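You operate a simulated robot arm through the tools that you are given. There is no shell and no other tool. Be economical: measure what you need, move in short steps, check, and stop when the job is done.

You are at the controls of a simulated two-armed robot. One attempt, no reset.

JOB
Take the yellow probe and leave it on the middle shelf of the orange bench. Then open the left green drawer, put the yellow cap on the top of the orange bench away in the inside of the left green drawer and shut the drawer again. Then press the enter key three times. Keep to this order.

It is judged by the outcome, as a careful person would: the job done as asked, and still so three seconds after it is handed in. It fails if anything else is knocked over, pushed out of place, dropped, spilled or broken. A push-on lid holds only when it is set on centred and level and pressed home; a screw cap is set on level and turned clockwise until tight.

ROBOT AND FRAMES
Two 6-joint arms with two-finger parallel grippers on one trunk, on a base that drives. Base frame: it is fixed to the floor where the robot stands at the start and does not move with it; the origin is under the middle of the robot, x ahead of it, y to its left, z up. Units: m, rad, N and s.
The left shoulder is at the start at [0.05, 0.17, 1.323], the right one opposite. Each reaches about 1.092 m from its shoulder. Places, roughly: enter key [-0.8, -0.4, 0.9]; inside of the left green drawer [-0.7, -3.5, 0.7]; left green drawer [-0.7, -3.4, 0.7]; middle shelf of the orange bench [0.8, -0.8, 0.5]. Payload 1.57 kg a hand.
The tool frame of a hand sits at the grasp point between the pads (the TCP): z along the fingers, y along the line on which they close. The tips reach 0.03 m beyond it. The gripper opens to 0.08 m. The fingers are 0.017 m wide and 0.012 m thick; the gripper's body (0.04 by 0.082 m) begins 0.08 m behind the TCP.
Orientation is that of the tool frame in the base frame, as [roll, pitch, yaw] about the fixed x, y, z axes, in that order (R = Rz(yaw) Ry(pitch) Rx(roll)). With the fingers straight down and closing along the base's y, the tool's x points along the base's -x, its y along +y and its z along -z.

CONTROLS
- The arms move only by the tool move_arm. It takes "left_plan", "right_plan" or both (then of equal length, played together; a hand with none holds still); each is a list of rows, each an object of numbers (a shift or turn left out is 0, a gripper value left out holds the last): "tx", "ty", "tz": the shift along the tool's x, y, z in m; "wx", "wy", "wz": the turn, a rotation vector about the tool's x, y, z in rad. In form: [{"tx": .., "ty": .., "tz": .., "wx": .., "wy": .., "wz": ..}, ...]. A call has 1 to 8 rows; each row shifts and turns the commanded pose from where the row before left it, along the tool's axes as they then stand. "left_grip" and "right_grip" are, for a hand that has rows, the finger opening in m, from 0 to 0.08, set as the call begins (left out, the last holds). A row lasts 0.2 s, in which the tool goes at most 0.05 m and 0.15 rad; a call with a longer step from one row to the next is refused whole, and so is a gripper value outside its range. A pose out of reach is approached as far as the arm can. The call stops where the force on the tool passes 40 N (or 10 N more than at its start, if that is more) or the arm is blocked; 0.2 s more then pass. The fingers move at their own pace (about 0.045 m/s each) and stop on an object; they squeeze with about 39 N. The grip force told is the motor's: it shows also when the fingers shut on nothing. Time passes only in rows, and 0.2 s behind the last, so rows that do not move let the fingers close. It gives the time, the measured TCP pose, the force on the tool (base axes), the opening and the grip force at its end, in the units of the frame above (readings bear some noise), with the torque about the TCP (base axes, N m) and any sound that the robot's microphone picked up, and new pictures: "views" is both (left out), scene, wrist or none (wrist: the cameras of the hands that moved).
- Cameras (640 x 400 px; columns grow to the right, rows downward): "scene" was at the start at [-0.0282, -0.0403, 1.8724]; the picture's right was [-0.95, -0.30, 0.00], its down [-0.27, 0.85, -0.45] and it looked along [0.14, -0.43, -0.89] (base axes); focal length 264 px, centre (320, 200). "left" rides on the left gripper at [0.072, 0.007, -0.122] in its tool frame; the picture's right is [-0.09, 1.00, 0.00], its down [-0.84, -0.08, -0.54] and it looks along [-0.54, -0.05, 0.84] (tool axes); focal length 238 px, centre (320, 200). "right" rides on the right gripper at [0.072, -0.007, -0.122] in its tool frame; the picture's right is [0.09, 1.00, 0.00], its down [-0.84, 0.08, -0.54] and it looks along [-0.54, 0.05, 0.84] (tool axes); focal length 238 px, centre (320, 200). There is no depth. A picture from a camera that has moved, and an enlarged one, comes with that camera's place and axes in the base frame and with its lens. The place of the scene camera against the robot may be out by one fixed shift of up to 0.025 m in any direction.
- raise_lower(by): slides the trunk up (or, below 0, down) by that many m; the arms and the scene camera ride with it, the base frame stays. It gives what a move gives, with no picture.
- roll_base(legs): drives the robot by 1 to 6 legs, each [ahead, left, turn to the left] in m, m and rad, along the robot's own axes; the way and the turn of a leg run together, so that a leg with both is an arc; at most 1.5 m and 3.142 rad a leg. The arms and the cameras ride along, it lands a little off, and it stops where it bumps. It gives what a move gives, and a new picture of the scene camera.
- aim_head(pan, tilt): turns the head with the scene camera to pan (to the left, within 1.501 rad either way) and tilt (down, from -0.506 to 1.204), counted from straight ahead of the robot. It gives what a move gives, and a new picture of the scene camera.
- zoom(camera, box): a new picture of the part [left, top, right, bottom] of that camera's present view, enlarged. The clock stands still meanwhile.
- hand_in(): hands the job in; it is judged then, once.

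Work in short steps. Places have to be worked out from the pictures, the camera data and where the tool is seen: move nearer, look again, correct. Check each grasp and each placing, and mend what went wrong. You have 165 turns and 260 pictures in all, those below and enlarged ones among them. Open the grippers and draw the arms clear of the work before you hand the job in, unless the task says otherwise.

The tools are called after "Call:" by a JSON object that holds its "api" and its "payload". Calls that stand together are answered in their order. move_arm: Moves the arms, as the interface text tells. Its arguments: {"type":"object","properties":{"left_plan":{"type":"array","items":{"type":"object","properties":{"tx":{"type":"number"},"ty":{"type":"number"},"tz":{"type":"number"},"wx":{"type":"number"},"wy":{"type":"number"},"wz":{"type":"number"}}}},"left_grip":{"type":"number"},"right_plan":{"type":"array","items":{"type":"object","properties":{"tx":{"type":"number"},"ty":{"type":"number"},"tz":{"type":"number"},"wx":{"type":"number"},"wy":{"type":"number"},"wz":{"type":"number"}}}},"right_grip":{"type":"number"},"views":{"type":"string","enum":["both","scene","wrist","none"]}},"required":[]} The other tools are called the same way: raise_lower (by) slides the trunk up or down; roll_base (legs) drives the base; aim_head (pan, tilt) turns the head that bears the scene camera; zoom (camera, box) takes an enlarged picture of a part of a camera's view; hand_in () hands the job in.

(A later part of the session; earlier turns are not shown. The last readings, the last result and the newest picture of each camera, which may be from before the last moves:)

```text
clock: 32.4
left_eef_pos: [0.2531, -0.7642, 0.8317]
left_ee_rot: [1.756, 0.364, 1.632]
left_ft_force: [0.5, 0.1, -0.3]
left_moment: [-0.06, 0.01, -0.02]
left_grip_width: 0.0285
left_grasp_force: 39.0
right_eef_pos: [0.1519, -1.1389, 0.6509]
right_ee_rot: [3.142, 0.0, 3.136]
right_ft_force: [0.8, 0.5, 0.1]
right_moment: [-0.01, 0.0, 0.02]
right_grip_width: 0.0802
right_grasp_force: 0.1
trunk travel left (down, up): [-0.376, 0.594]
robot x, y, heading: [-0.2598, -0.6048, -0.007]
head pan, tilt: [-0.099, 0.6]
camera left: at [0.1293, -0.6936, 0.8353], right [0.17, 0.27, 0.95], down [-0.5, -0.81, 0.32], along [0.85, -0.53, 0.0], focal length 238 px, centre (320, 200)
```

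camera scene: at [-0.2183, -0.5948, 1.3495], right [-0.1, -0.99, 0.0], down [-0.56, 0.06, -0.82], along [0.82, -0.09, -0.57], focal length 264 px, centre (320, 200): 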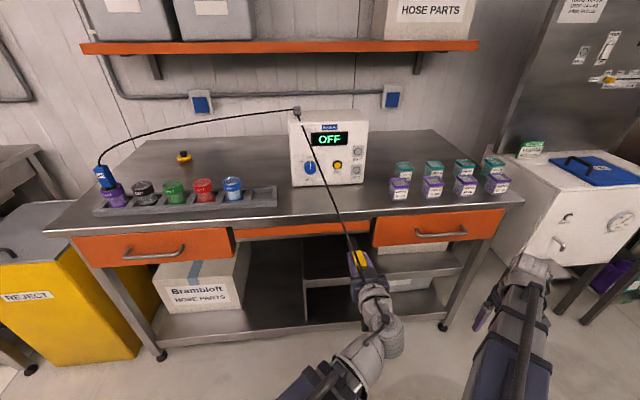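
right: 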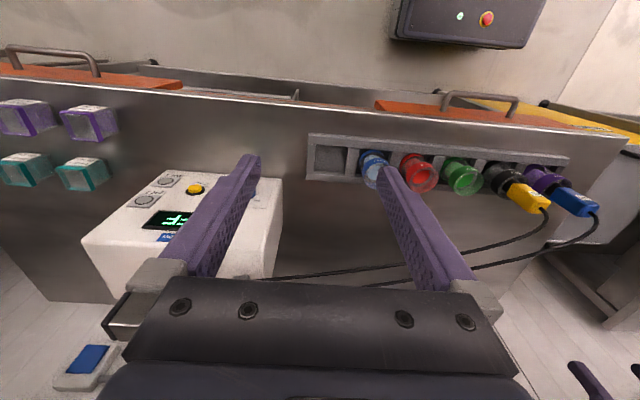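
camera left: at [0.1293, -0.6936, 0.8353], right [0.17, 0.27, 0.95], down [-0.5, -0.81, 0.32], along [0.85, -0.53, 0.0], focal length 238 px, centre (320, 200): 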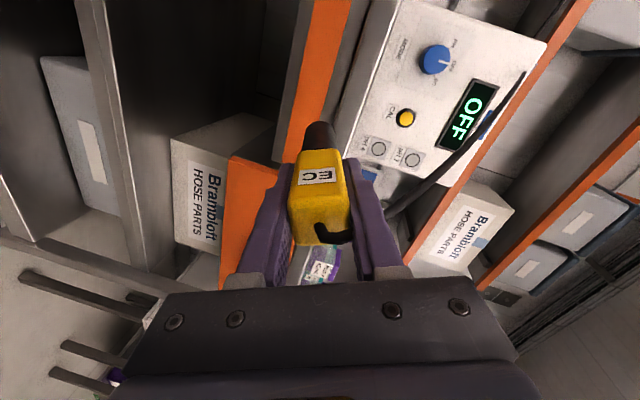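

The roll works with no strain, so I'll continue to 180°.

Call:
{"api": "move_arm", "payload": {"left_plan": [{"wz": 0.15}, {"wz": 0.15}, {"wz": 0.15}, {"wz": 0.15}, {"wz": 0.15}, {"wz": 0.15}, {"wz": 0.15}, {"wz": 0.15}], "views": "none"}}

Call:
{"api": "move_arm", "payload": {"left_plan": [{"wz": 0.15}, {"wz": 0.15}, {"wz": 0.15}, {"wz": 0.15}, {"wz": 0.14}], "views": "both"}}

```text
clock: 34.2
left_eef_pos: [0.2534, -0.7641, 0.8321]
left_ee_rot: [1.821, -0.815, 1.382]
left_ft_force: [-0.3, 0.6, -0.6]
left_moment: [-0.01, 0.02, -0.01]
left_grip_width: 0.0284
left_grasp_force: 38.2
right_eef_pos: [0.152, -1.1399, 0.6516]
right_ee_rot: [3.14, 0.001, 3.134]
right_ft_force: [0.9, -0.2, 0.1]
right_moment: [0.0, 0.01, -0.02]
right_grip_width: 0.0802
right_grasp_force: 0.2
trunk travel left (down, up): [-0.376, 0.594]
robot x, y, heading: [-0.2585, -0.6061, -0.002]
head pan, tilt: [-0.099, 0.6]
```

```text
clock: 35.4
left_eef_pos: [0.2529, -0.7646, 0.8337]
left_ee_rot: [-3.141, -1.397, -0.006]
left_ft_force: [-0.5, -1.4, -1.5]
left_moment: [0.03, 0.01, -0.01]
left_grip_width: 0.0281
left_grasp_force: 39.0
right_eef_pos: [0.1526, -1.1402, 0.6505]
right_ee_rot: [3.14, 0.0, 3.137]
right_ft_force: [0.4, 0.2, -1.2]
right_moment: [-0.01, 0.0, 0.03]
right_grip_width: 0.0801
right_grasp_force: 0.1
trunk travel left (down, up): [-0.376, 0.594]
robot x, y, heading: [-0.2595, -0.6066, -0.003]
head pan, tilt: [-0.099, 0.6]
camera scene: at [-0.2183, -0.5948, 1.3495], right [-0.1, -0.99, 0.0], down [-0.56, 0.06, -0.83], along [0.82, -0.09, -0.56], focal length 264 px, centre (320, 200)
camera left: at [0.145, -0.7699, 0.9256], right [-0.02, -1.0, -0.09], down [-0.68, 0.08, -0.73], along [0.74, 0.05, -0.68], focal length 238 px, centre (320, 200)
```

scene: 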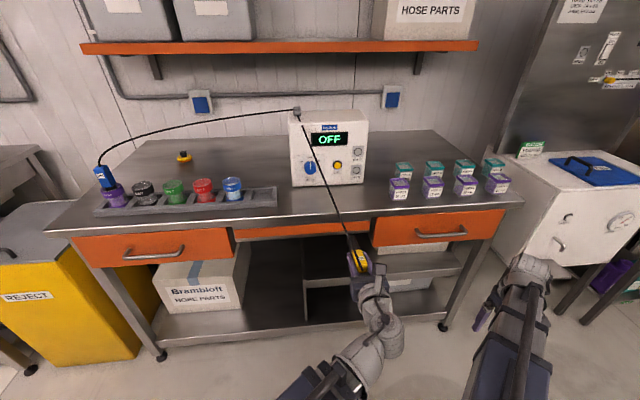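
left: 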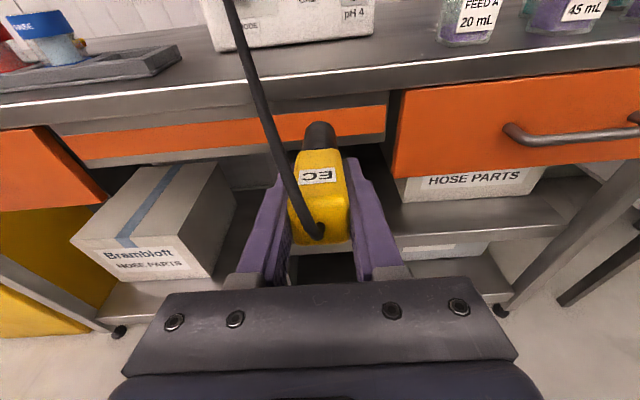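

This gives a good view from above. I'll lower so the TCP is at about 0.6 and look at the shelf surface.

Call:
{"api": "raise_lower", "payload": {"by": -0.235}}

Call:
{"api": "zoom", "payload": {"camera": "left", "box": [0, 0, 640, 400]}}

Call:
{"api": "zoom", "payload": {"camera": "scene", "box": [240, 80, 560, 280]}}

```text
clock: 37.9
left_eef_pos: [0.2536, -0.764, 0.598]
left_ee_rot: [3.124, -1.399, 0.012]
left_ft_force: [-0.3, -0.3, -0.3]
left_moment: [-0.02, 0.01, 0.01]
left_grip_width: 0.0286
left_grasp_force: 38.8
right_eef_pos: [0.1519, -1.1396, 0.4153]
right_ee_rot: [3.14, 0.0, 3.136]
right_ft_force: [-0.3, 0.3, -0.3]
right_moment: [0.03, 0.01, 0.0]
right_grip_width: 0.0801
right_grasp_force: 0.0
trunk travel left (down, up): [-0.141, 0.829]
robot x, y, heading: [-0.2578, -0.6057, -0.006]
head pan, tilt: [-0.099, 0.6]
```

```text
1.00 times, centred on (320, 200) of left (not enlarged: the box is as wide or as high as the picture)
camera zoom: at [0.145, -0.7696, 0.6907], right [-0.02, -1.0, -0.09], down [-0.68, 0.08, -0.73], along [0.74, 0.05, -0.68], focal length 238 px, centre (320, 200)
```

zoom: 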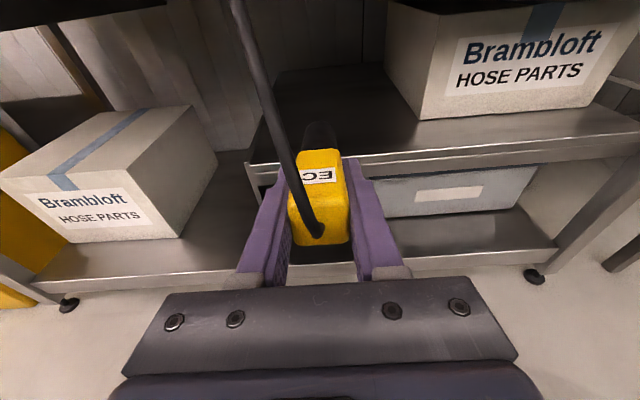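

```text
2.00 times, centred on (400, 180) of scene
camera zoom: at [-0.2183, -0.5948, 1.1146], right [-0.1, -0.99, 0.0], down [-0.56, 0.06, -0.83], along [0.82, -0.09, -0.56], focal length 528 px, centre (160, 240)
```

zoom: 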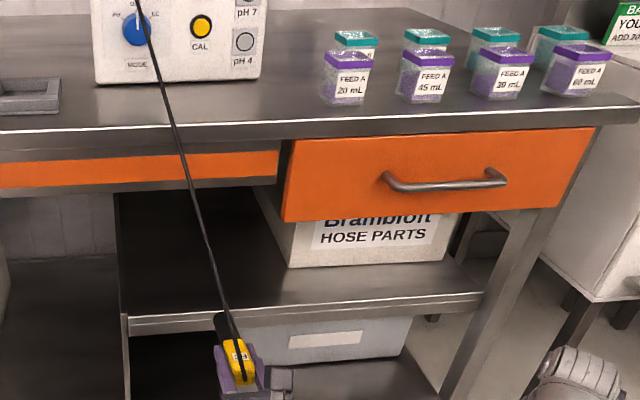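

The shelf spans from y≈-0.65 to the box at -0.93, so the hand at y=-0.764 is well placed. I'll drive forward 0.2 m at this safe height.

Call:
{"api": "roll_base", "payload": {"legs": [[0.2, 0, 0]]}}

Call:
{"api": "zoom", "payload": {"camera": "left", "box": [0, 0, 640, 400]}}

```text
clock: 39.5
left_eef_pos: [0.4546, -0.7615, 0.5981]
left_ee_rot: [3.125, -1.399, 0.022]
left_ft_force: [-0.2, 0.7, -0.9]
left_moment: [-0.01, 0.03, 0.0]
left_grip_width: 0.0284
left_grasp_force: 38.4
right_eef_pos: [0.3557, -1.1376, 0.4151]
right_ee_rot: [3.141, 0.001, -3.138]
right_ft_force: [-0.2, -0.7, 0.8]
right_moment: [0.03, 0.04, 0.01]
right_grip_width: 0.0799
right_grasp_force: 0.0
trunk travel left (down, up): [-0.141, 0.829]
robot x, y, heading: [-0.0599, -0.6036, 0.001]
head pan, tilt: [-0.099, 0.6]
camera scene: at [-0.0184, -0.5946, 1.1145], right [-0.1, -1.0, 0.0], down [-0.56, 0.05, -0.83], along [0.82, -0.08, -0.56], focal length 264 px, centre (320, 200)
```

scene: 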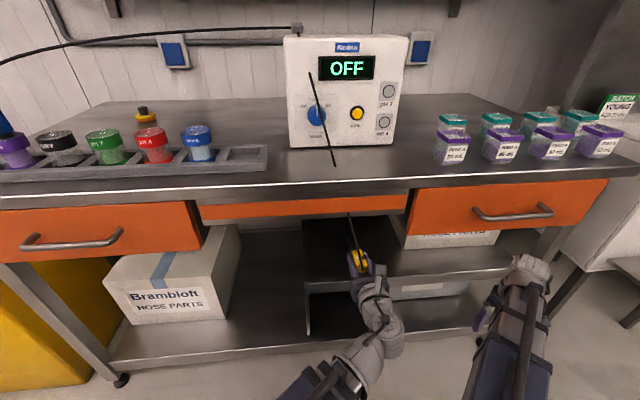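

```text
1.00 times, centred on (320, 200) of left (not enlarged: the box is as wide or as high as the picture)
camera zoom: at [0.3461, -0.7667, 0.6906], right [-0.01, -1.0, -0.09], down [-0.68, 0.07, -0.73], along [0.73, 0.05, -0.68], focal length 238 px, centre (320, 200)
```

zoom: 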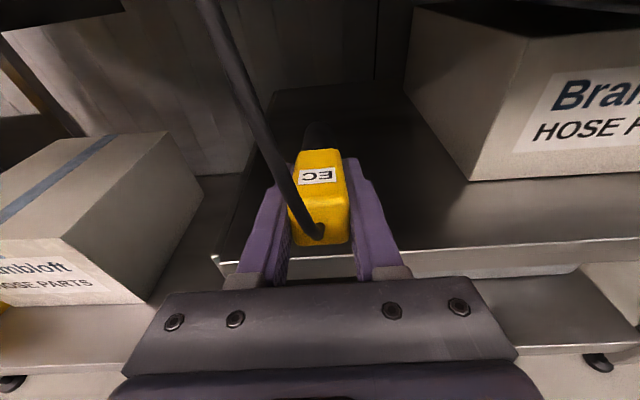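

The cable passes freely. The shelf front edge works out at x≈0.49, z≈0.46–0.49. I'll reach the arm forward 0.135 m over the shelf.

Call:
{"api": "move_arm", "payload": {"left_plan": [{"tz": 0.0333, "tx": 0.0058}, {"tz": 0.0333, "tx": 0.0058}, {"tz": 0.0333, "tx": 0.0058}, {"tz": 0.0333, "tx": 0.0058}], "views": "wrist"}}

Call:
{"api": "zoom", "payload": {"camera": "scene", "box": [240, 180, 480, 330]}}

```text
clock: 40.5
left_eef_pos: [0.5891, -0.7614, 0.5977]
left_ee_rot: [3.127, -1.396, 0.018]
left_ft_force: [-0.2, 0.1, -0.6]
left_moment: [-0.03, 0.02, 0.0]
left_grip_width: 0.0286
left_grasp_force: 38.5
right_eef_pos: [0.3556, -1.1375, 0.4162]
right_ee_rot: [-3.141, 0.0, -3.14]
right_ft_force: [-0.6, -0.2, 0.5]
right_moment: [-0.03, 0.01, 0.04]
right_grip_width: 0.0799
right_grasp_force: 0.1
trunk travel left (down, up): [-0.141, 0.829]
robot x, y, heading: [-0.064, -0.6066, 0.005]
head pan, tilt: [-0.099, 0.6]
camera left: at [0.4812, -0.7667, 0.6904], right [-0.01, -1.0, -0.09], down [-0.68, 0.07, -0.73], along [0.73, 0.05, -0.68], focal length 238 px, centre (320, 200)
```

left: 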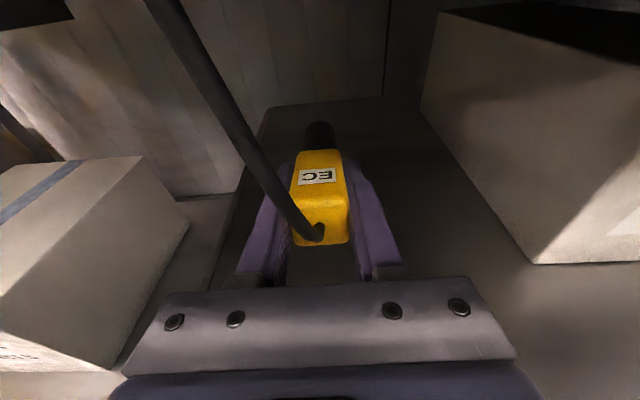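

```text
2.67 times, centred on (360, 255) of scene
camera zoom: at [-0.0185, -0.5946, 1.1145], right [-0.1, -1.0, 0.0], down [-0.56, 0.05, -0.83], along [0.82, -0.08, -0.56], focal length 705 px, centre (213, 53)
```

zoom: 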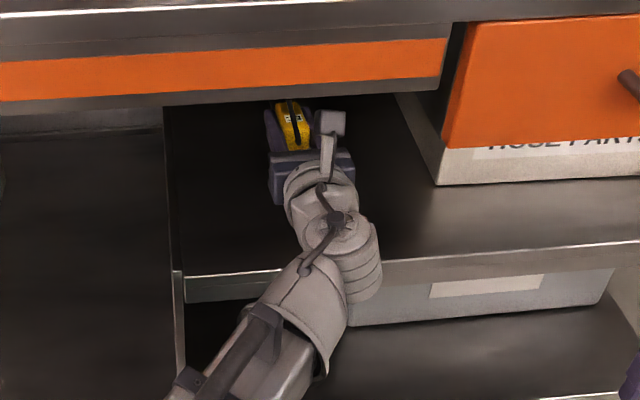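

I'm well over the shelf. I'll lower in small steps and watch the force.

Call:
{"api": "raise_lower", "payload": {"by": -0.05}}

Call:
{"api": "zoom", "payload": {"camera": "left", "box": [160, 60, 480, 260]}}

Call:
{"api": "raise_lower", "payload": {"by": -0.02}}

Call:
{"api": "zoom", "payload": {"camera": "left", "box": [160, 60, 480, 260]}}

```text
clock: 41.4
left_eef_pos: [0.5889, -0.7608, 0.5471]
left_ee_rot: [3.127, -1.395, 0.02]
left_ft_force: [0.5, -1.0, -0.1]
left_moment: [-0.02, 0.04, 0.02]
left_grip_width: 0.0286
left_grasp_force: 38.5
right_eef_pos: [0.3543, -1.138, 0.3663]
right_ee_rot: [3.14, 0.001, -3.138]
right_ft_force: [0.1, 0.5, 0.1]
right_moment: [0.01, 0.01, 0.01]
right_grip_width: 0.0802
right_grasp_force: 0.1
trunk travel left (down, up): [-0.091, 0.879]
robot x, y, heading: [-0.0553, -0.6043, -0.002]
head pan, tilt: [-0.099, 0.6]
```

```text
2.00 times, centred on (320, 160) of left
camera zoom: at [0.4807, -0.7666, 0.6404], right [-0.01, -1.0, -0.09], down [-0.68, 0.07, -0.73], along [0.73, 0.05, -0.68], focal length 477 px, centre (320, 280)
```

zoom: 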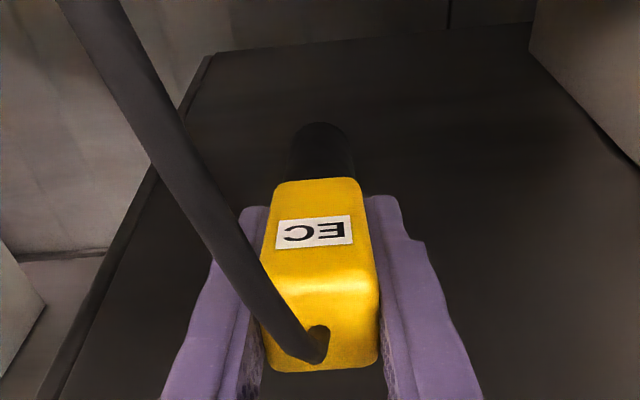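

```text
clock: 42.1
left_eef_pos: [0.5887, -0.7602, 0.5271]
left_ee_rot: [3.127, -1.396, 0.019]
left_ft_force: [0.7, -0.3, -0.7]
left_moment: [-0.01, 0.03, 0.0]
left_grip_width: 0.0282
left_grasp_force: 38.4
right_eef_pos: [0.3558, -1.1359, 0.3476]
right_ee_rot: [3.141, 0.0, -3.138]
right_ft_force: [-0.5, -0.7, 0.2]
right_moment: [0.03, -0.01, 0.02]
right_grip_width: 0.08
right_grasp_force: 0.1
trunk travel left (down, up): [-0.071, 0.899]
robot x, y, heading: [-0.0595, -0.6072, 0.005]
head pan, tilt: [-0.099, 0.6]
```

```text
2.00 times, centred on (320, 160) of left
camera zoom: at [0.4807, -0.7666, 0.6204], right [-0.01, -1.0, -0.09], down [-0.68, 0.07, -0.73], along [0.73, 0.05, -0.68], focal length 477 px, centre (320, 280)
```

zoom: 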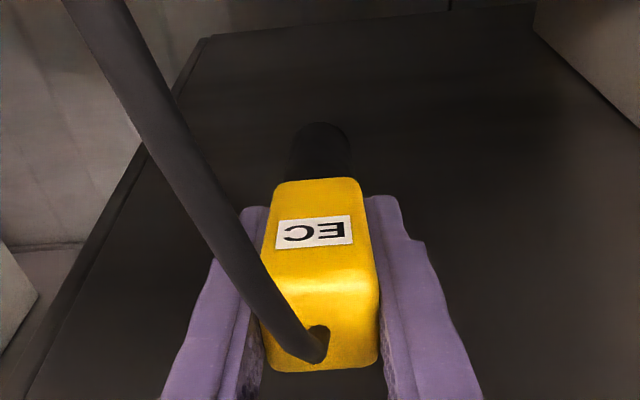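

There's no contact yet, and the shelf seems to be around 0.45–0.47. I'll continue in small steps.

Call:
{"api": "raise_lower", "payload": {"by": -0.02}}

Call:
{"api": "zoom", "payload": {"camera": "left", "box": [160, 60, 480, 260]}}

Call:
{"api": "zoom", "payload": {"camera": "scene", "box": [260, 160, 500, 310]}}

```text
clock: 42.7
left_eef_pos: [0.5896, -0.7608, 0.5085]
left_ee_rot: [3.124, -1.395, 0.02]
left_ft_force: [-0.2, -0.7, -1.1]
left_moment: [0.0, 0.03, 0.01]
left_grip_width: 0.0282
left_grasp_force: 39.1
right_eef_pos: [0.3557, -1.1373, 0.3245]
right_ee_rot: [3.141, 0.0, -3.138]
right_ft_force: [-0.4, 0.0, 0.0]
right_moment: [0.01, 0.01, 0.01]
right_grip_width: 0.0799
right_grasp_force: 0.1
trunk travel left (down, up): [-0.051, 0.919]
robot x, y, heading: [-0.0626, -0.6064, 0.006]
head pan, tilt: [-0.099, 0.6]
```

```text
2.00 times, centred on (320, 160) of left
camera zoom: at [0.4807, -0.7666, 0.6004], right [-0.01, -1.0, -0.09], down [-0.68, 0.07, -0.73], along [0.73, 0.05, -0.68], focal length 477 px, centre (320, 280)
```

zoom: 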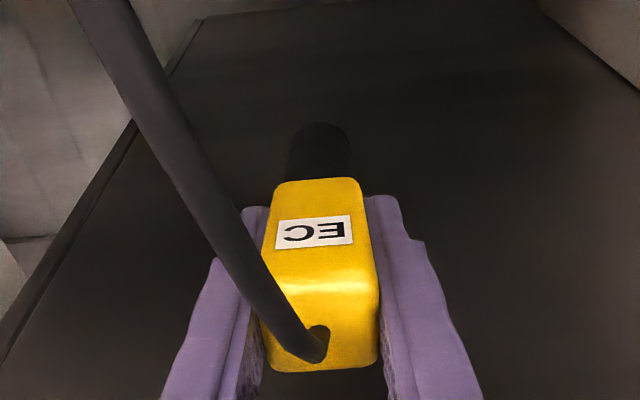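

```text
2.67 times, centred on (380, 235) of scene
camera zoom: at [-0.0183, -0.5946, 1.0245], right [-0.1, -1.0, 0.0], down [-0.56, 0.05, -0.83], along [0.82, -0.08, -0.56], focal length 705 px, centre (160, 107)
```

zoom: 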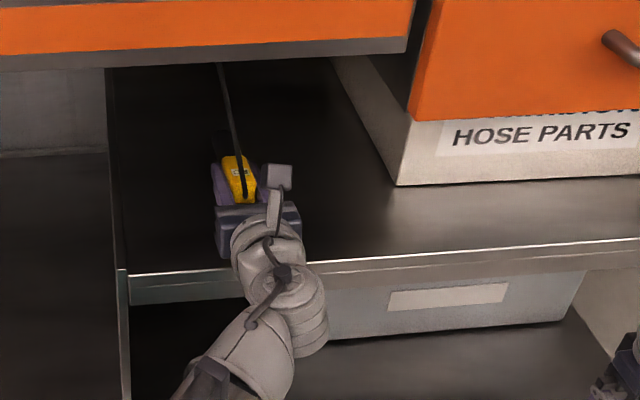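

Still no contact. Going down another 0.012 m.

Call:
{"api": "raise_lower", "payload": {"by": -0.013}}

Call:
{"api": "zoom", "payload": {"camera": "scene", "box": [300, 190, 420, 265]}}

Call:
{"api": "raise_lower", "payload": {"by": -0.008}}

```text
clock: 43.4
left_eef_pos: [0.5879, -0.7601, 0.4945]
left_ee_rot: [3.126, -1.397, 0.02]
left_ft_force: [0.1, -0.2, -0.6]
left_moment: [-0.04, 0.0, -0.01]
left_grip_width: 0.0283
left_grasp_force: 38.6
right_eef_pos: [0.3557, -1.1368, 0.3124]
right_ee_rot: [3.141, -0.001, -3.138]
right_ft_force: [0.5, 1.1, -0.2]
right_moment: [-0.01, 0.01, -0.03]
right_grip_width: 0.0797
right_grasp_force: 0.0
trunk travel left (down, up): [-0.038, 0.932]
robot x, y, heading: [-0.0578, -0.6051, 0.004]
head pan, tilt: [-0.099, 0.6]
```

```text
5.33 times, centred on (360, 228) of scene
camera zoom: at [-0.0183, -0.5946, 1.0115], right [-0.1, -1.0, 0.0], down [-0.56, 0.05, -0.83], along [0.82, -0.08, -0.56], focal length 1409 px, centre (107, 53)
```

zoom: 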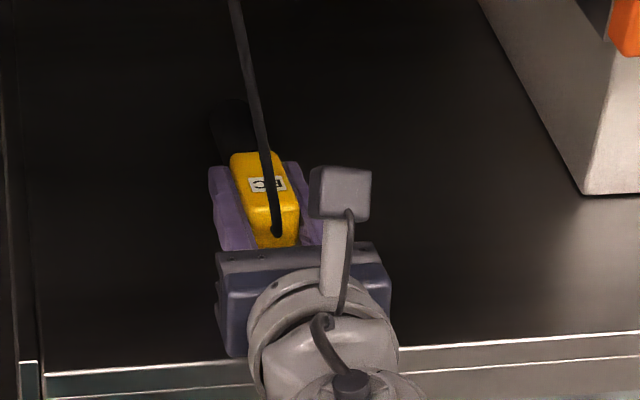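

```text
clock: 43.9
left_eef_pos: [0.5891, -0.7607, 0.488]
left_ee_rot: [3.135, -1.399, 0.009]
left_ft_force: [1.3, 0.2, 14.4]
left_moment: [-0.02, -1.43, -0.01]
left_grip_width: 0.0283
left_grasp_force: 38.2
right_eef_pos: [0.3562, -1.1382, 0.3052]
right_ee_rot: [3.141, 0.0, -3.138]
right_ft_force: [0.1, 1.0, -0.5]
right_moment: [-0.01, 0.0, 0.01]
right_grip_width: 0.0798
right_grasp_force: 0.0
trunk travel left (down, up): [-0.03, 0.94]
robot x, y, heading: [-0.0574, -0.6037, 0.004]
head pan, tilt: [-0.099, 0.6]
```

The probe tip has touched the shelf (14 N, lever arm about 0.1 m). I'll open the fingers gently and check.

Call:
{"api": "move_arm", "payload": {"left_plan": [{}, {}, {}, {}], "left_grip": 0.06, "views": "wrist"}}

```text
clock: 44.9
left_eef_pos: [0.5888, -0.7599, 0.4867]
left_ee_rot: [3.124, -1.396, 0.02]
left_ft_force: [0.3, 0.0, -0.6]
left_moment: [0.04, 0.01, 0.0]
left_grip_width: 0.0598
left_grasp_force: 0.0
right_eef_pos: [0.3555, -1.1369, 0.3041]
right_ee_rot: [-3.141, 0.0, -3.138]
right_ft_force: [0.4, 0.1, 0.3]
right_moment: [0.03, 0.03, 0.03]
right_grip_width: 0.0801
right_grasp_force: 0.0
trunk travel left (down, up): [-0.03, 0.94]
robot x, y, heading: [-0.0613, -0.6073, 0.007]
head pan, tilt: [-0.099, 0.6]
camera left: at [0.4808, -0.7665, 0.5794], right [-0.01, -1.0, -0.09], down [-0.68, 0.07, -0.73], along [0.73, 0.05, -0.68], focal length 238 px, centre (320, 200)
```

left: 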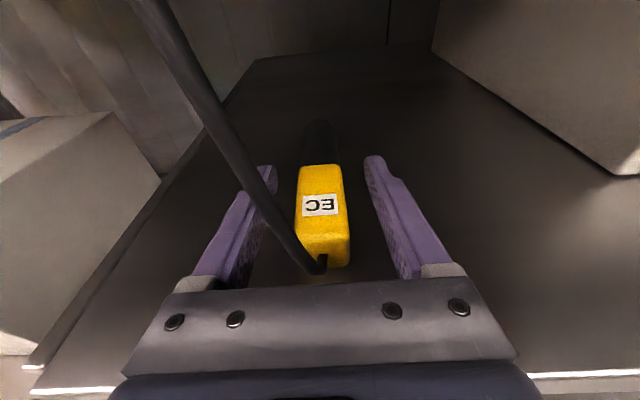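

The probe is lying on the shelf, released. I'll retract the arm straight back.

Call:
{"api": "move_arm", "payload": {"left_plan": [{"tz": -0.0333, "tx": -0.0058}, {"tz": -0.0333, "tx": -0.0058}, {"tz": -0.0333, "tx": -0.0058}, {"tz": -0.0333, "tx": -0.0058}], "views": "wrist"}}

Call:
{"api": "roll_base", "payload": {"legs": [[-0.2, 0, 0]]}}

Call:
{"api": "zoom", "payload": {"camera": "scene", "box": [240, 80, 480, 230]}}

```text
clock: 45.9
left_eef_pos: [0.4517, -0.7604, 0.486]
left_ee_rot: [3.127, -1.396, 0.022]
left_ft_force: [-0.6, 0.0, 0.2]
left_moment: [0.02, 0.03, 0.0]
left_grip_width: 0.0599
left_grasp_force: 0.0
right_eef_pos: [0.3558, -1.1374, 0.3053]
right_ee_rot: [-3.141, 0.0, -3.137]
right_ft_force: [0.7, -0.8, 0.5]
right_moment: [0.0, 0.04, 0.0]
right_grip_width: 0.0799
right_grasp_force: 0.1
trunk travel left (down, up): [-0.03, 0.94]
robot x, y, heading: [-0.0584, -0.61, 0.003]
head pan, tilt: [-0.099, 0.6]
camera left: at [0.344, -0.7668, 0.5793], right [-0.01, -1.0, -0.09], down [-0.68, 0.07, -0.73], along [0.73, 0.05, -0.68], focal length 238 px, centre (320, 200)
```

left: 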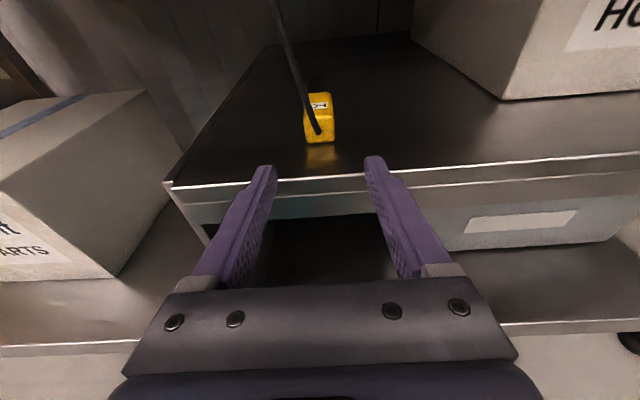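

```text
clock: 47.5
left_eef_pos: [0.2515, -0.7606, 0.487]
left_ee_rot: [3.126, -1.397, 0.022]
left_ft_force: [0.3, 0.4, 0.0]
left_moment: [0.0, -0.01, 0.02]
left_grip_width: 0.0601
left_grasp_force: 0.0
right_eef_pos: [0.1576, -1.1371, 0.305]
right_ee_rot: [-3.141, -0.002, -3.136]
right_ft_force: [-0.4, -0.8, 0.4]
right_moment: [-0.01, 0.01, 0.03]
right_grip_width: 0.0802
right_grasp_force: 0.0
trunk travel left (down, up): [-0.03, 0.94]
robot x, y, heading: [-0.2579, -0.6084, 0.007]
head pan, tilt: [-0.099, 0.6]
camera scene: at [-0.2177, -0.5953, 1.0035], right [-0.09, -1.0, 0.0], down [-0.56, 0.05, -0.83], along [0.82, -0.08, -0.56], focal length 264 px, centre (320, 200)
```

scene: 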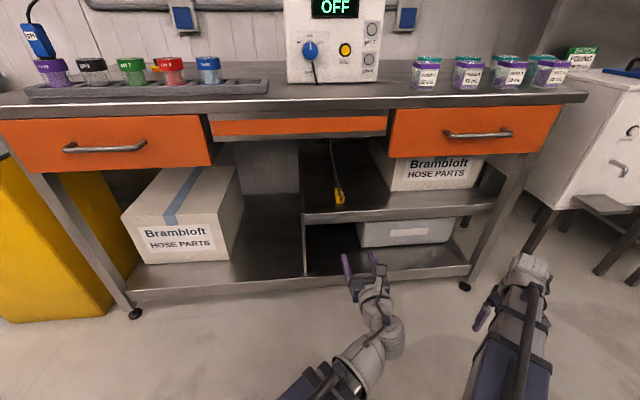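

```text
2.67 times, centred on (360, 155) of scene
camera zoom: at [-0.2177, -0.5953, 1.0035], right [-0.09, -1.0, 0.0], down [-0.56, 0.05, -0.83], along [0.82, -0.08, -0.56], focal length 705 px, centre (213, 320)
```

zoom: 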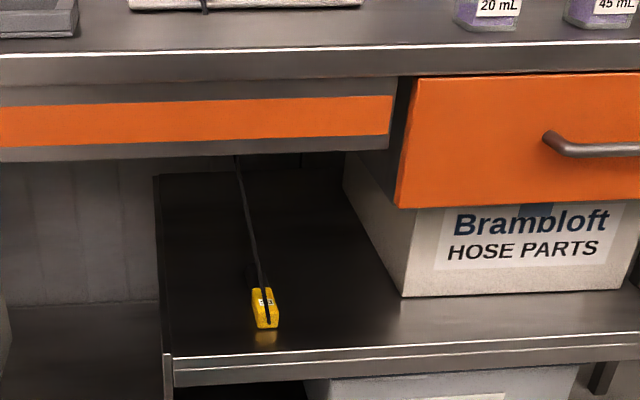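

The probe rests well inside the middle shelf. Next is the cap. I'll raise the trunk, pitch the left fingers back down, and drive over near the cap.

Call:
{"api": "raise_lower", "payload": {"by": 0.4}}

Call:
{"api": "raise_lower", "payload": {"by": 0.4}}

Call:
{"api": "move_arm", "payload": {"left_plan": [{"wy": -0.14, "tx": -0.031}, {"wy": -0.14, "tx": -0.031}, {"wy": -0.14, "tx": -0.031}, {"wy": -0.14, "tx": -0.031}, {"wy": -0.14, "tx": -0.031}], "views": "none"}}

```text
clock: 51.3
left_eef_pos: [0.2538, -0.7607, 0.886]
left_ee_rot: [3.126, -1.398, 0.024]
left_ft_force: [-0.3, -0.8, 0.8]
left_moment: [0.03, -0.02, 0.05]
left_grip_width: 0.06
left_grasp_force: 0.1
right_eef_pos: [0.1579, -1.1373, 0.7049]
right_ee_rot: [3.141, 0.001, -3.136]
right_ft_force: [0.6, -0.9, -0.3]
right_moment: [-0.02, 0.02, -0.04]
right_grip_width: 0.0801
right_grasp_force: 0.0
trunk travel left (down, up): [-0.43, 0.54]
robot x, y, heading: [-0.2558, -0.606, 0.004]
head pan, tilt: [-0.099, 0.6]
```

```text
clock: 55.2
left_eef_pos: [0.2542, -0.7604, 1.2871]
left_ee_rot: [3.126, -1.398, 0.023]
left_ft_force: [-0.4, 1.1, 0.4]
left_moment: [-0.04, -0.01, 0.01]
left_grip_width: 0.0601
left_grasp_force: 0.1
right_eef_pos: [0.1576, -1.137, 1.1058]
right_ee_rot: [-3.141, 0.0, -3.137]
right_ft_force: [-0.1, 0.3, 0.6]
right_moment: [0.03, 0.0, 0.0]
right_grip_width: 0.0801
right_grasp_force: 0.0
trunk travel left (down, up): [-0.83, 0.14]
robot x, y, heading: [-0.2608, -0.6086, 0.006]
head pan, tilt: [-0.099, 0.6]
```

```text
clock: 56.4
left_eef_pos: [0.1873, -0.7619, 1.1553]
left_ee_rot: [3.138, -0.692, 0.009]
left_ft_force: [-0.4, 1.0, 0.1]
left_moment: [0.02, 0.0, -0.01]
left_grip_width: 0.0599
left_grasp_force: 0.0
left hand out of reach, approached as far as the arm can: row 3
right_eef_pos: [0.1571, -1.138, 1.1062]
right_ee_rot: [-3.141, 0.0, -3.136]
right_ft_force: [-0.5, 0.6, -0.4]
right_moment: [-0.01, -0.01, 0.0]
right_grip_width: 0.0802
right_grasp_force: 0.0
trunk travel left (down, up): [-0.83, 0.14]
robot x, y, heading: [-0.2574, -0.6047, 0.006]
head pan, tilt: [-0.099, 0.6]
```

The pitch is going the right way. I'll finish bringing the fingers vertical, reaching forward a little.

Call:
{"api": "move_arm", "payload": {"left_plan": [{"wy": -0.14, "tx": -0.031}, {"wy": -0.14, "tx": -0.031}, {"wy": -0.14, "tx": -0.031}, {"wy": -0.14, "tx": -0.031}, {"wy": -0.132, "tx": -0.029}], "views": "none"}}

Call:
{"api": "roll_base", "payload": {"legs": [[0, 0.36, 0], [0.2, 0, 0]]}}

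```text
clock: 57.6
left_eef_pos: [0.0489, -0.7621, 1.105]
left_ee_rot: [3.139, -0.002, 0.004]
left_ft_force: [0.3, 0.2, 1.0]
left_moment: [0.0, 0.01, -0.03]
left_grip_width: 0.0598
left_grasp_force: 0.1
left hand out of reach, approached as far as the arm can: row 1, 2, 5
right_eef_pos: [0.1574, -1.1377, 1.1055]
right_ee_rot: [3.14, -0.001, -3.136]
right_ft_force: [0.1, -0.2, 0.1]
right_moment: [0.0, 0.01, 0.01]
right_grip_width: 0.0798
right_grasp_force: 0.0
trunk travel left (down, up): [-0.83, 0.14]
robot x, y, heading: [-0.2584, -0.6067, 0.005]
head pan, tilt: [-0.099, 0.6]
```

```text
clock: 61.1
left_eef_pos: [0.2485, -0.3939, 1.1033]
left_ee_rot: [3.139, -0.003, 0.008]
left_ft_force: [0.8, -0.3, -0.3]
left_moment: [0.03, 0.06, -0.01]
left_grip_width: 0.06
left_grasp_force: 0.0
right_eef_pos: [0.359, -0.7667, 1.1043]
right_ee_rot: [-3.141, -0.003, -3.137]
right_ft_force: [-0.3, -0.4, -0.8]
right_moment: [0.03, 0.03, 0.01]
right_grip_width: 0.08
right_grasp_force: 0.1
trunk travel left (down, up): [-0.83, 0.14]
robot x, y, heading: [-0.0599, -0.238, 0.006]
head pan, tilt: [-0.099, 0.6]
camera scene: at [-0.0163, -0.2267, 1.8034], right [-0.09, -1.0, 0.0], down [-0.56, 0.05, -0.82], along [0.82, -0.08, -0.57], focal length 264 px, centre (320, 200)
```

scene: 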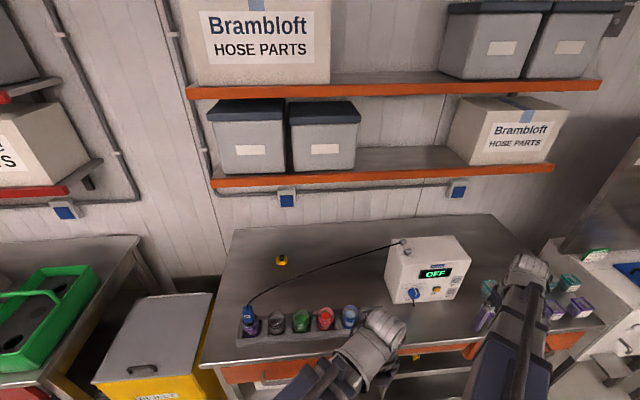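

The cap is at about (0.828, -0.135). I'll raise a little for clearance over the blue probe and its cable, then swing the left hand over the cap.

Call:
{"api": "raise_lower", "payload": {"by": 0.1}}

Call:
{"api": "move_arm", "payload": {"left_plan": [{"ty": -0.043, "tx": 0.02}, {"ty": -0.043, "tx": 0.02}, {"ty": -0.043, "tx": 0.02}, {"ty": -0.043, "tx": 0.02}, {"ty": -0.043, "tx": 0.02}, {"ty": -0.043, "tx": 0.02}, {"tx": 0.048}, {"tx": 0.048}], "left_grip": 0.08, "views": "none"}}

Call:
{"api": "move_arm", "payload": {"left_plan": [{"tx": 0.048}, {"tx": 0.048}, {"tx": 0.048}, {"tx": 0.048}, {"tx": 0.048}, {"tx": 0.048}, {"tx": 0.048}], "views": "both"}}

```text
clock: 62.5
left_eef_pos: [0.2489, -0.3941, 1.2044]
left_ee_rot: [3.138, -0.004, 0.007]
left_ft_force: [1.1, -0.3, -0.8]
left_moment: [0.01, -0.01, -0.02]
left_grip_width: 0.06
left_grasp_force: 0.1
right_eef_pos: [0.3564, -0.7679, 1.2042]
right_ee_rot: [3.141, -0.001, -3.136]
right_ft_force: [0.3, -0.8, -0.5]
right_moment: [-0.01, -0.05, 0.0]
right_grip_width: 0.0802
right_grasp_force: 0.0
trunk travel left (down, up): [-0.93, 0.04]
robot x, y, heading: [-0.0601, -0.2396, 0.002]
head pan, tilt: [-0.099, 0.6]
```

```text
clock: 64.2
left_eef_pos: [0.4913, -0.1564, 1.205]
left_ee_rot: [3.138, -0.004, 0.006]
left_ft_force: [0.7, 0.4, 0.5]
left_moment: [0.0, 0.01, 0.0]
left_grip_width: 0.0801
left_grasp_force: 0.1
left hand out of reach, approached as far as the arm can: row 1, 2, 3
right_eef_pos: [0.3579, -0.769, 1.2049]
right_ee_rot: [-3.14, 0.0, -3.135]
right_ft_force: [0.4, 1.0, 0.3]
right_moment: [-0.01, 0.02, 0.02]
right_grip_width: 0.0802
right_grasp_force: 0.0
trunk travel left (down, up): [-0.93, 0.04]
robot x, y, heading: [-0.0572, -0.2373, 0.009]
head pan, tilt: [-0.099, 0.6]
```

```text
clock: 65.8
left_eef_pos: [0.8279, -0.1635, 1.204]
left_ee_rot: [3.141, -0.004, 0.019]
left_ft_force: [0.7, -0.5, -0.3]
left_moment: [-0.04, 0.02, -0.02]
left_grip_width: 0.0799
left_grasp_force: 0.0
left hand out of reach, approached as far as the arm can: row 6, 7
right_eef_pos: [0.3575, -0.7677, 1.2039]
right_ee_rot: [3.141, -0.001, -3.136]
right_ft_force: [-0.2, 0.3, 0.5]
right_moment: [0.02, 0.0, -0.02]
right_grip_width: 0.0799
right_grasp_force: 0.1
trunk travel left (down, up): [-0.93, 0.04]
robot x, y, heading: [-0.0559, -0.237, 0.008]
head pan, tilt: [-0.099, 0.6]
camera scene: at [-0.0171, -0.227, 1.9035], right [-0.09, -1.0, 0.0], down [-0.56, 0.05, -0.82], along [0.82, -0.08, -0.57], focal length 264 px, centre (320, 200)
camera left: at [0.8995, -0.1683, 1.3272], right [-0.07, -1.0, 0.0], down [-0.84, 0.06, 0.54], along [-0.54, 0.04, -0.84], focal length 238 px, centre (320, 200)
```

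scene: 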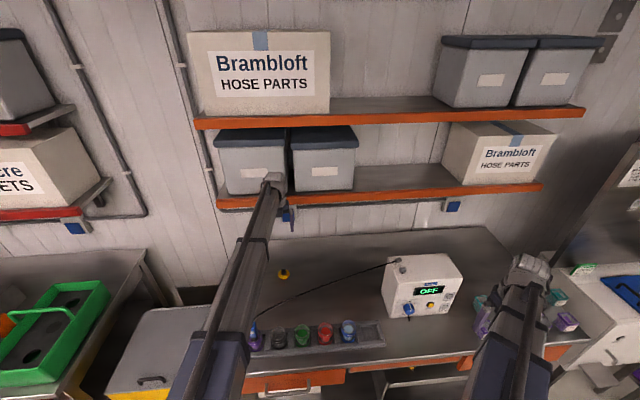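
left: 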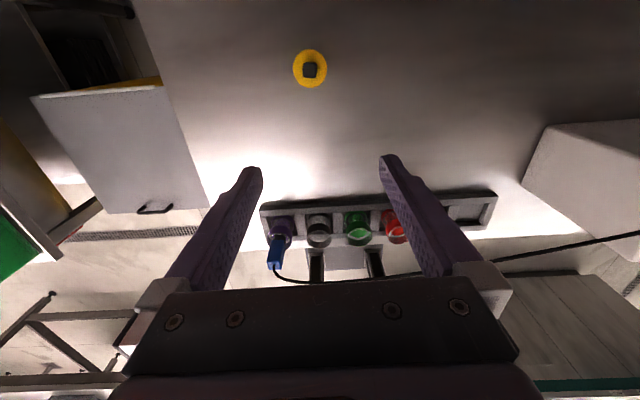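

The arm is at full stretch and the cap is really at about (0.87, -0.15). I'll draw the right hand back and drive forward 9 cm, then look at the cap closely.

Call:
{"api": "move_arm", "payload": {"right_plan": [{"tx": 0.04}, {"tx": 0.04}, {"tx": 0.04}, {"tx": 0.04}], "views": "none"}}

Call:
{"api": "roll_base", "payload": {"legs": [[0.09, 0.0, 0]]}}

Call:
{"api": "zoom", "payload": {"camera": "left", "box": [220, 50, 420, 175]}}

```text
clock: 66.8
left_eef_pos: [0.8255, -0.163, 1.2055]
left_ee_rot: [-3.141, -0.006, 0.018]
left_ft_force: [-0.4, 0.3, -0.2]
left_moment: [0.0, 0.03, 0.01]
left_grip_width: 0.0796
left_grasp_force: 0.0
right_eef_pos: [0.1957, -0.7689, 1.2038]
right_ee_rot: [-3.14, 0.0, -3.136]
right_ft_force: [-0.3, -0.7, 0.7]
right_moment: [-0.01, -0.01, -0.02]
right_grip_width: 0.0797
right_grasp_force: 0.0
trunk travel left (down, up): [-0.93, 0.04]
robot x, y, heading: [-0.0611, -0.2373, 0.005]
head pan, tilt: [-0.099, 0.6]
```

```text
clock: 67.8
left_eef_pos: [0.857, -0.1648, 1.2054]
left_ee_rot: [-3.14, 0.005, 0.019]
left_ft_force: [-12.5, -0.1, 1.8]
left_moment: [0.02, -1.99, 0.04]
left_grip_width: 0.08
left_grasp_force: 0.0
right_eef_pos: [0.2373, -0.7688, 1.2049]
right_ee_rot: [-3.14, 0.001, -3.134]
right_ft_force: [0.5, 0.7, 0.6]
right_moment: [-0.02, 0.0, 0.01]
right_grip_width: 0.0801
right_grasp_force: 0.1
trunk travel left (down, up): [-0.93, 0.04]
robot x, y, heading: [-0.0165, -0.2358, 0.005]
head pan, tilt: [-0.099, 0.6]
stopped in leg 1: the force on the tool passed its limit at 140 N (the readings are from after the stop); the commanded pose is now the measured one
camera scene: at [0.0211, -0.2265, 1.9035], right [-0.09, -1.0, 0.0], down [-0.56, 0.05, -0.83], along [0.82, -0.08, -0.56], focal length 264 px, centre (320, 200)
```

scene: 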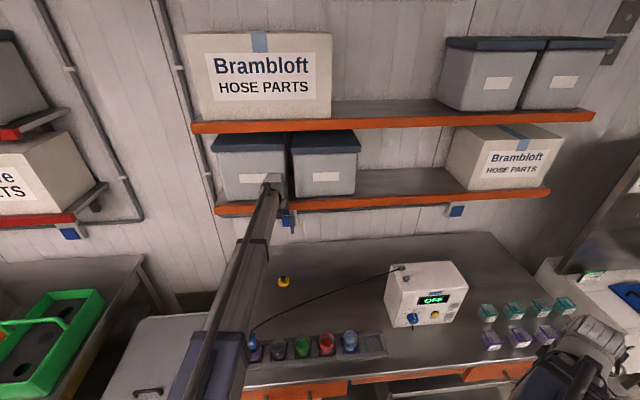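

```text
3.20 times, centred on (320, 112) of left
camera zoom: at [0.9291, -0.1682, 1.3285], right [-0.07, -1.0, 0.0], down [-0.83, 0.06, 0.55], along [-0.55, 0.04, -0.84], focal length 763 px, centre (320, 480)
```

zoom: 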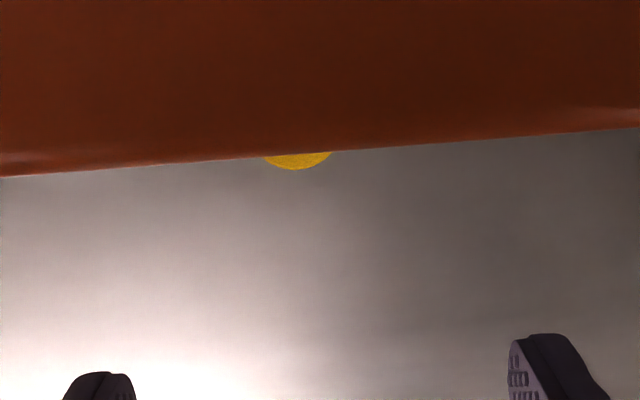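

The hand bumped the front of the wall shelf, and nothing looks displaced. I'll back off, go lower under the shelf, and use a forward-tilted hand so the wrist stays clear of it.

Call:
{"api": "roll_base", "payload": {"legs": [[-0.07, 0, 0]]}}

Call:
{"api": "raise_lower", "payload": {"by": -0.18}}

Call:
{"api": "move_arm", "payload": {"left_plan": [{"wy": 0.125, "tx": 0.0275}, {"wy": 0.125, "tx": 0.0275}, {"wy": 0.125, "tx": 0.0275}, {"wy": 0.125, "tx": 0.0275}], "views": "both"}}

```text
clock: 68.8
left_eef_pos: [0.7869, -0.1631, 1.206]
left_ee_rot: [-3.14, 0.003, 0.017]
left_ft_force: [-0.9, 0.2, 0.3]
left_moment: [0.0, -0.02, 0.03]
left_grip_width: 0.08
left_grasp_force: 0.0
right_eef_pos: [0.1667, -0.7691, 1.2052]
right_ee_rot: [3.141, 0.002, -3.134]
right_ft_force: [-0.7, -1.2, -0.3]
right_moment: [-0.03, -0.04, 0.0]
right_grip_width: 0.08
right_grasp_force: 0.1
trunk travel left (down, up): [-0.93, 0.04]
robot x, y, heading: [-0.0907, -0.2413, 0.003]
head pan, tilt: [-0.099, 0.6]
camera scene: at [-0.0499, -0.2269, 1.9036], right [-0.09, -1.0, 0.0], down [-0.56, 0.05, -0.83], along [0.82, -0.08, -0.56], focal length 264 px, centre (320, 200)
```

scene: 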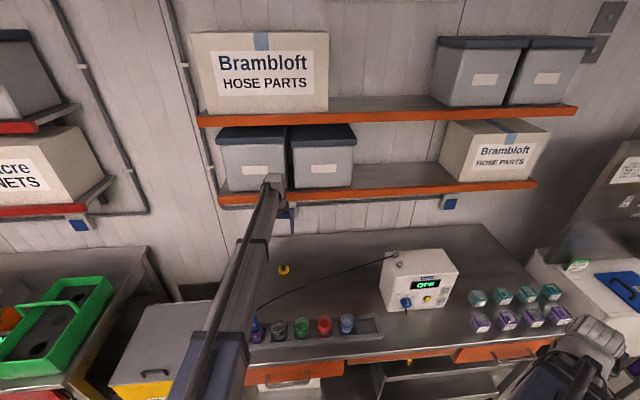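

```text
clock: 70.8
left_eef_pos: [0.79, -0.1646, 1.0237]
left_ee_rot: [-3.14, 0.007, 0.018]
left_ft_force: [0.1, -0.1, -0.2]
left_moment: [0.02, 0.02, -0.03]
left_grip_width: 0.08
left_grasp_force: 0.2
right_eef_pos: [0.1687, -0.7702, 1.0243]
right_ee_rot: [3.141, 0.0, -3.135]
right_ft_force: [0.2, 0.1, -0.7]
right_moment: [-0.01, -0.02, -0.01]
right_grip_width: 0.0801
right_grasp_force: 0.0
trunk travel left (down, up): [-0.75, 0.22]
robot x, y, heading: [-0.0903, -0.2373, 0.007]
head pan, tilt: [-0.099, 0.6]
```

```text
clock: 71.8
left_eef_pos: [0.8989, -0.1617, 1.0517]
left_ee_rot: [-3.139, -0.494, 0.017]
left_ft_force: [0.0, -0.2, -1.0]
left_moment: [0.04, -0.02, 0.0]
left_grip_width: 0.08
left_grasp_force: 0.0
left hand out of reach, approached as far as the arm can: row 3
right_eef_pos: [0.1697, -0.7701, 1.0242]
right_ee_rot: [-3.141, 0.0, -3.134]
right_ft_force: [0.5, 0.0, -0.4]
right_moment: [0.01, 0.03, 0.01]
right_grip_width: 0.0801
right_grasp_force: 0.1
trunk travel left (down, up): [-0.75, 0.22]
robot x, y, heading: [-0.0841, -0.2378, 0.003]
head pan, tilt: [-0.099, 0.6]
camera scene: at [-0.0459, -0.2269, 1.7235], right [-0.09, -1.0, 0.0], down [-0.56, 0.05, -0.83], along [0.82, -0.08, -0.56], focal length 264 px, centre (320, 200)
camera left: at [0.9038, -0.1673, 1.1934], right [-0.06, -1.0, -0.04], down [-0.99, 0.06, 0.08], along [-0.08, 0.05, -1.0], focal length 238 px, centre (320, 200)
```

scene: 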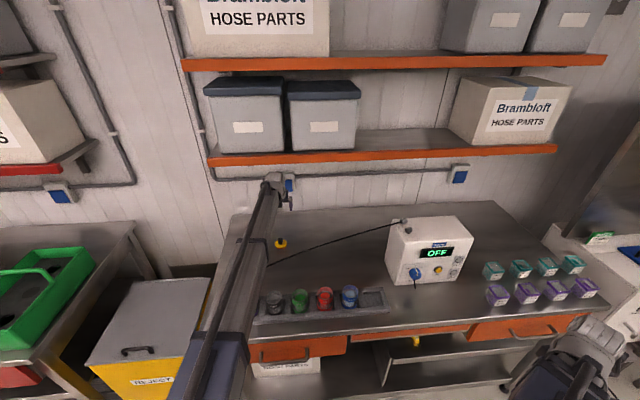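
left: 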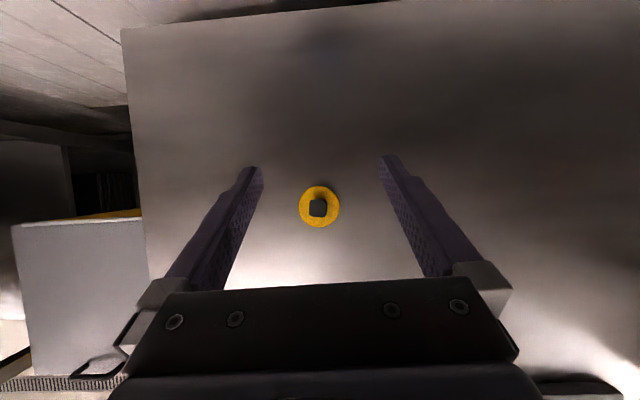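

The cap is at (0.873, -0.149), about 5 cm across. I'll centre the hand for the tilted grasp and lower most of the way.

Call:
{"api": "move_arm", "payload": {"left_plan": [{"tz": -0.018, "tx": -0.033, "ty": -0.0125}, {}], "views": "none"}}

Call:
{"api": "raise_lower", "payload": {"by": -0.1}}

Call:
{"api": "zoom", "payload": {"camera": "left", "box": [160, 100, 480, 300]}}

Call:
{"api": "zoom", "payload": {"camera": "scene", "box": [180, 140, 420, 290]}}

```text
clock: 72.4
left_eef_pos: [0.8605, -0.1504, 1.051]
left_ee_rot: [-3.139, -0.493, 0.016]
left_ft_force: [0.5, -0.4, 0.4]
left_moment: [-0.02, 0.03, 0.01]
left_grip_width: 0.0801
left_grasp_force: 0.0
right_eef_pos: [0.1688, -0.7701, 1.0236]
right_ee_rot: [-3.141, 0.0, -3.135]
right_ft_force: [0.5, 0.3, 0.1]
right_moment: [0.04, 0.03, -0.02]
right_grip_width: 0.0801
right_grasp_force: 0.1
trunk travel left (down, up): [-0.75, 0.22]
robot x, y, heading: [-0.0925, -0.2384, 0.001]
head pan, tilt: [-0.099, 0.6]
```

```text
clock: 73.7
left_eef_pos: [0.8595, -0.1502, 0.9513]
left_ee_rot: [-3.141, -0.494, 0.016]
left_ft_force: [-0.4, -0.4, 0.3]
left_moment: [0.01, 0.01, -0.02]
left_grip_width: 0.0799
left_grasp_force: 0.1
right_eef_pos: [0.1692, -0.7698, 0.9244]
right_ee_rot: [3.141, 0.001, -3.135]
right_ft_force: [-0.5, -0.4, -0.1]
right_moment: [-0.02, 0.0, 0.01]
right_grip_width: 0.0801
right_grasp_force: 0.0
trunk travel left (down, up): [-0.65, 0.32]
robot x, y, heading: [-0.0859, -0.2359, 0.005]
head pan, tilt: [-0.099, 0.6]
```

```text
2.00 times, centred on (320, 200) of left
camera zoom: at [0.8652, -0.1557, 1.0935], right [-0.06, -1.0, -0.04], down [-0.99, 0.06, 0.08], along [-0.08, 0.05, -1.0], focal length 477 px, centre (320, 200)
```

zoom: 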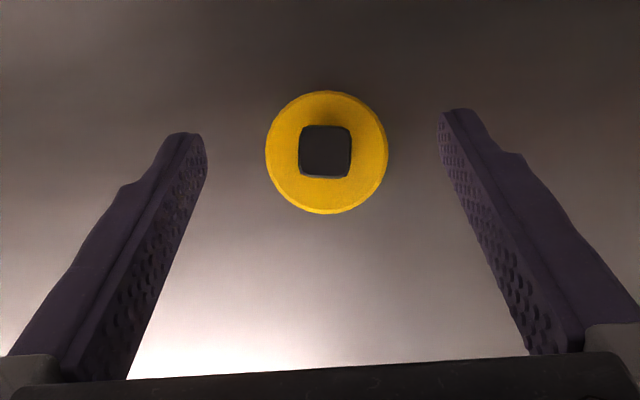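

```text
2.67 times, centred on (300, 215) of scene
camera zoom: at [-0.0462, -0.2268, 1.6236], right [-0.09, -1.0, 0.0], down [-0.56, 0.05, -0.83], along [0.82, -0.08, -0.56], focal length 705 px, centre (373, 160)
```

zoom: 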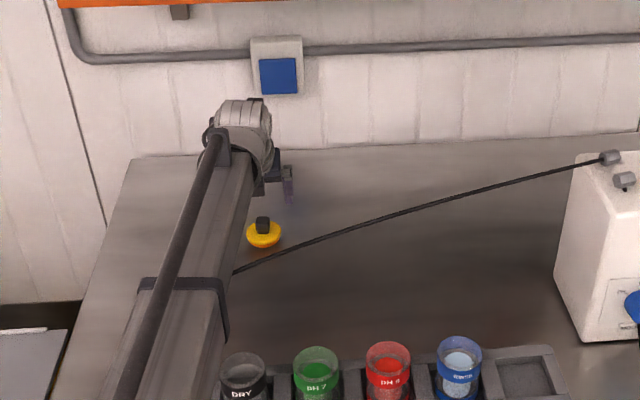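

The cap is a disc with a black knob, centred at about (0.869, -0.149). I'll lower 0.03 m and re-check.

Call:
{"api": "raise_lower", "payload": {"by": -0.03}}

Call:
{"api": "zoom", "payload": {"camera": "left", "box": [160, 80, 480, 280]}}

```text
clock: 74.5
left_eef_pos: [0.8593, -0.1501, 0.921]
left_ee_rot: [-3.141, -0.492, 0.017]
left_ft_force: [0.1, -0.3, 0.0]
left_moment: [0.01, -0.01, -0.01]
left_grip_width: 0.08
left_grasp_force: 0.0
right_eef_pos: [0.169, -0.7684, 0.8939]
right_ee_rot: [3.14, 0.001, -3.134]
right_ft_force: [-0.2, -0.2, 0.3]
right_moment: [-0.03, 0.02, -0.04]
right_grip_width: 0.0803
right_grasp_force: 0.0
trunk travel left (down, up): [-0.62, 0.35]
robot x, y, heading: [-0.0857, -0.2386, 0.006]
head pan, tilt: [-0.099, 0.6]
```

```text
2.00 times, centred on (320, 180) of left
camera zoom: at [0.8652, -0.1557, 1.0634], right [-0.06, -1.0, -0.04], down [-0.99, 0.06, 0.08], along [-0.08, 0.05, -1.0], focal length 477 px, centre (320, 240)
```

zoom: 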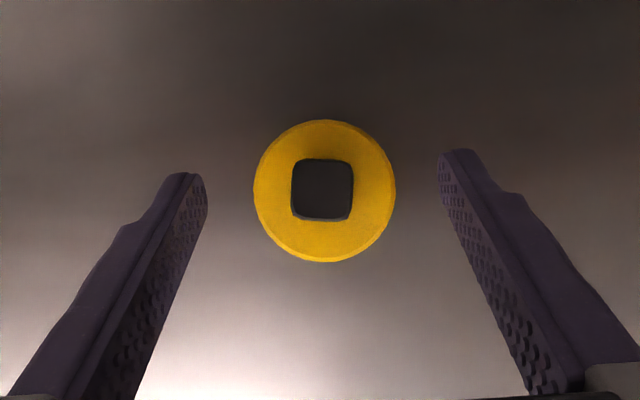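

The disc works out at 5.8 cm across and about 0.869 high, too low for a good grip, so I'll take its knob (about 2.3 cm wide). I'll go down 0.014 m and close.

Call:
{"api": "raise_lower", "payload": {"by": -0.014}}

Call:
{"api": "move_arm", "payload": {"left_plan": [{"tz": -0.001, "tx": -0.002, "ty": -0.002}, {}, {}, {}, {}, {}], "left_grip": 0.0, "views": "wrist"}}

```text
clock: 75.1
left_eef_pos: [0.8602, -0.149, 0.9074]
left_ee_rot: [-3.141, -0.495, 0.018]
left_ft_force: [0.6, -0.1, 0.6]
left_moment: [0.0, 0.02, -0.01]
left_grip_width: 0.0803
left_grasp_force: 0.0
right_eef_pos: [0.1695, -0.7686, 0.8808]
right_ee_rot: [3.141, 0.0, -3.134]
right_ft_force: [0.4, -0.2, 0.4]
right_moment: [0.0, -0.02, 0.02]
right_grip_width: 0.0797
right_grasp_force: 0.1
trunk travel left (down, up): [-0.606, 0.364]
robot x, y, heading: [-0.0879, -0.2384, 0.005]
head pan, tilt: [-0.099, 0.6]
```

```text
clock: 76.5
left_eef_pos: [0.8585, -0.1476, 0.9068]
left_ee_rot: [-3.14, -0.495, 0.017]
left_ft_force: [-0.6, 0.8, 0.5]
left_moment: [0.0, -0.01, 0.0]
left_grip_width: 0.0209
left_grasp_force: 34.0
right_eef_pos: [0.1696, -0.7696, 0.8809]
right_ee_rot: [3.141, 0.002, -3.134]
right_ft_force: [-0.3, -0.9, 0.6]
right_moment: [0.0, -0.02, 0.0]
right_grip_width: 0.0799
right_grasp_force: 0.1
trunk travel left (down, up): [-0.606, 0.364]
robot x, y, heading: [-0.0891, -0.2371, 0.004]
head pan, tilt: [-0.099, 0.6]
camera left: at [0.8635, -0.1538, 1.0493], right [-0.06, -1.0, -0.04], down [-0.99, 0.06, 0.08], along [-0.08, 0.05, -1.0], focal length 238 px, centre (320, 200)
```

left: 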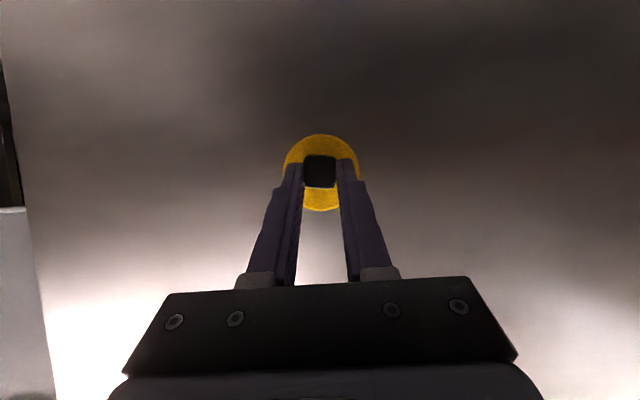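

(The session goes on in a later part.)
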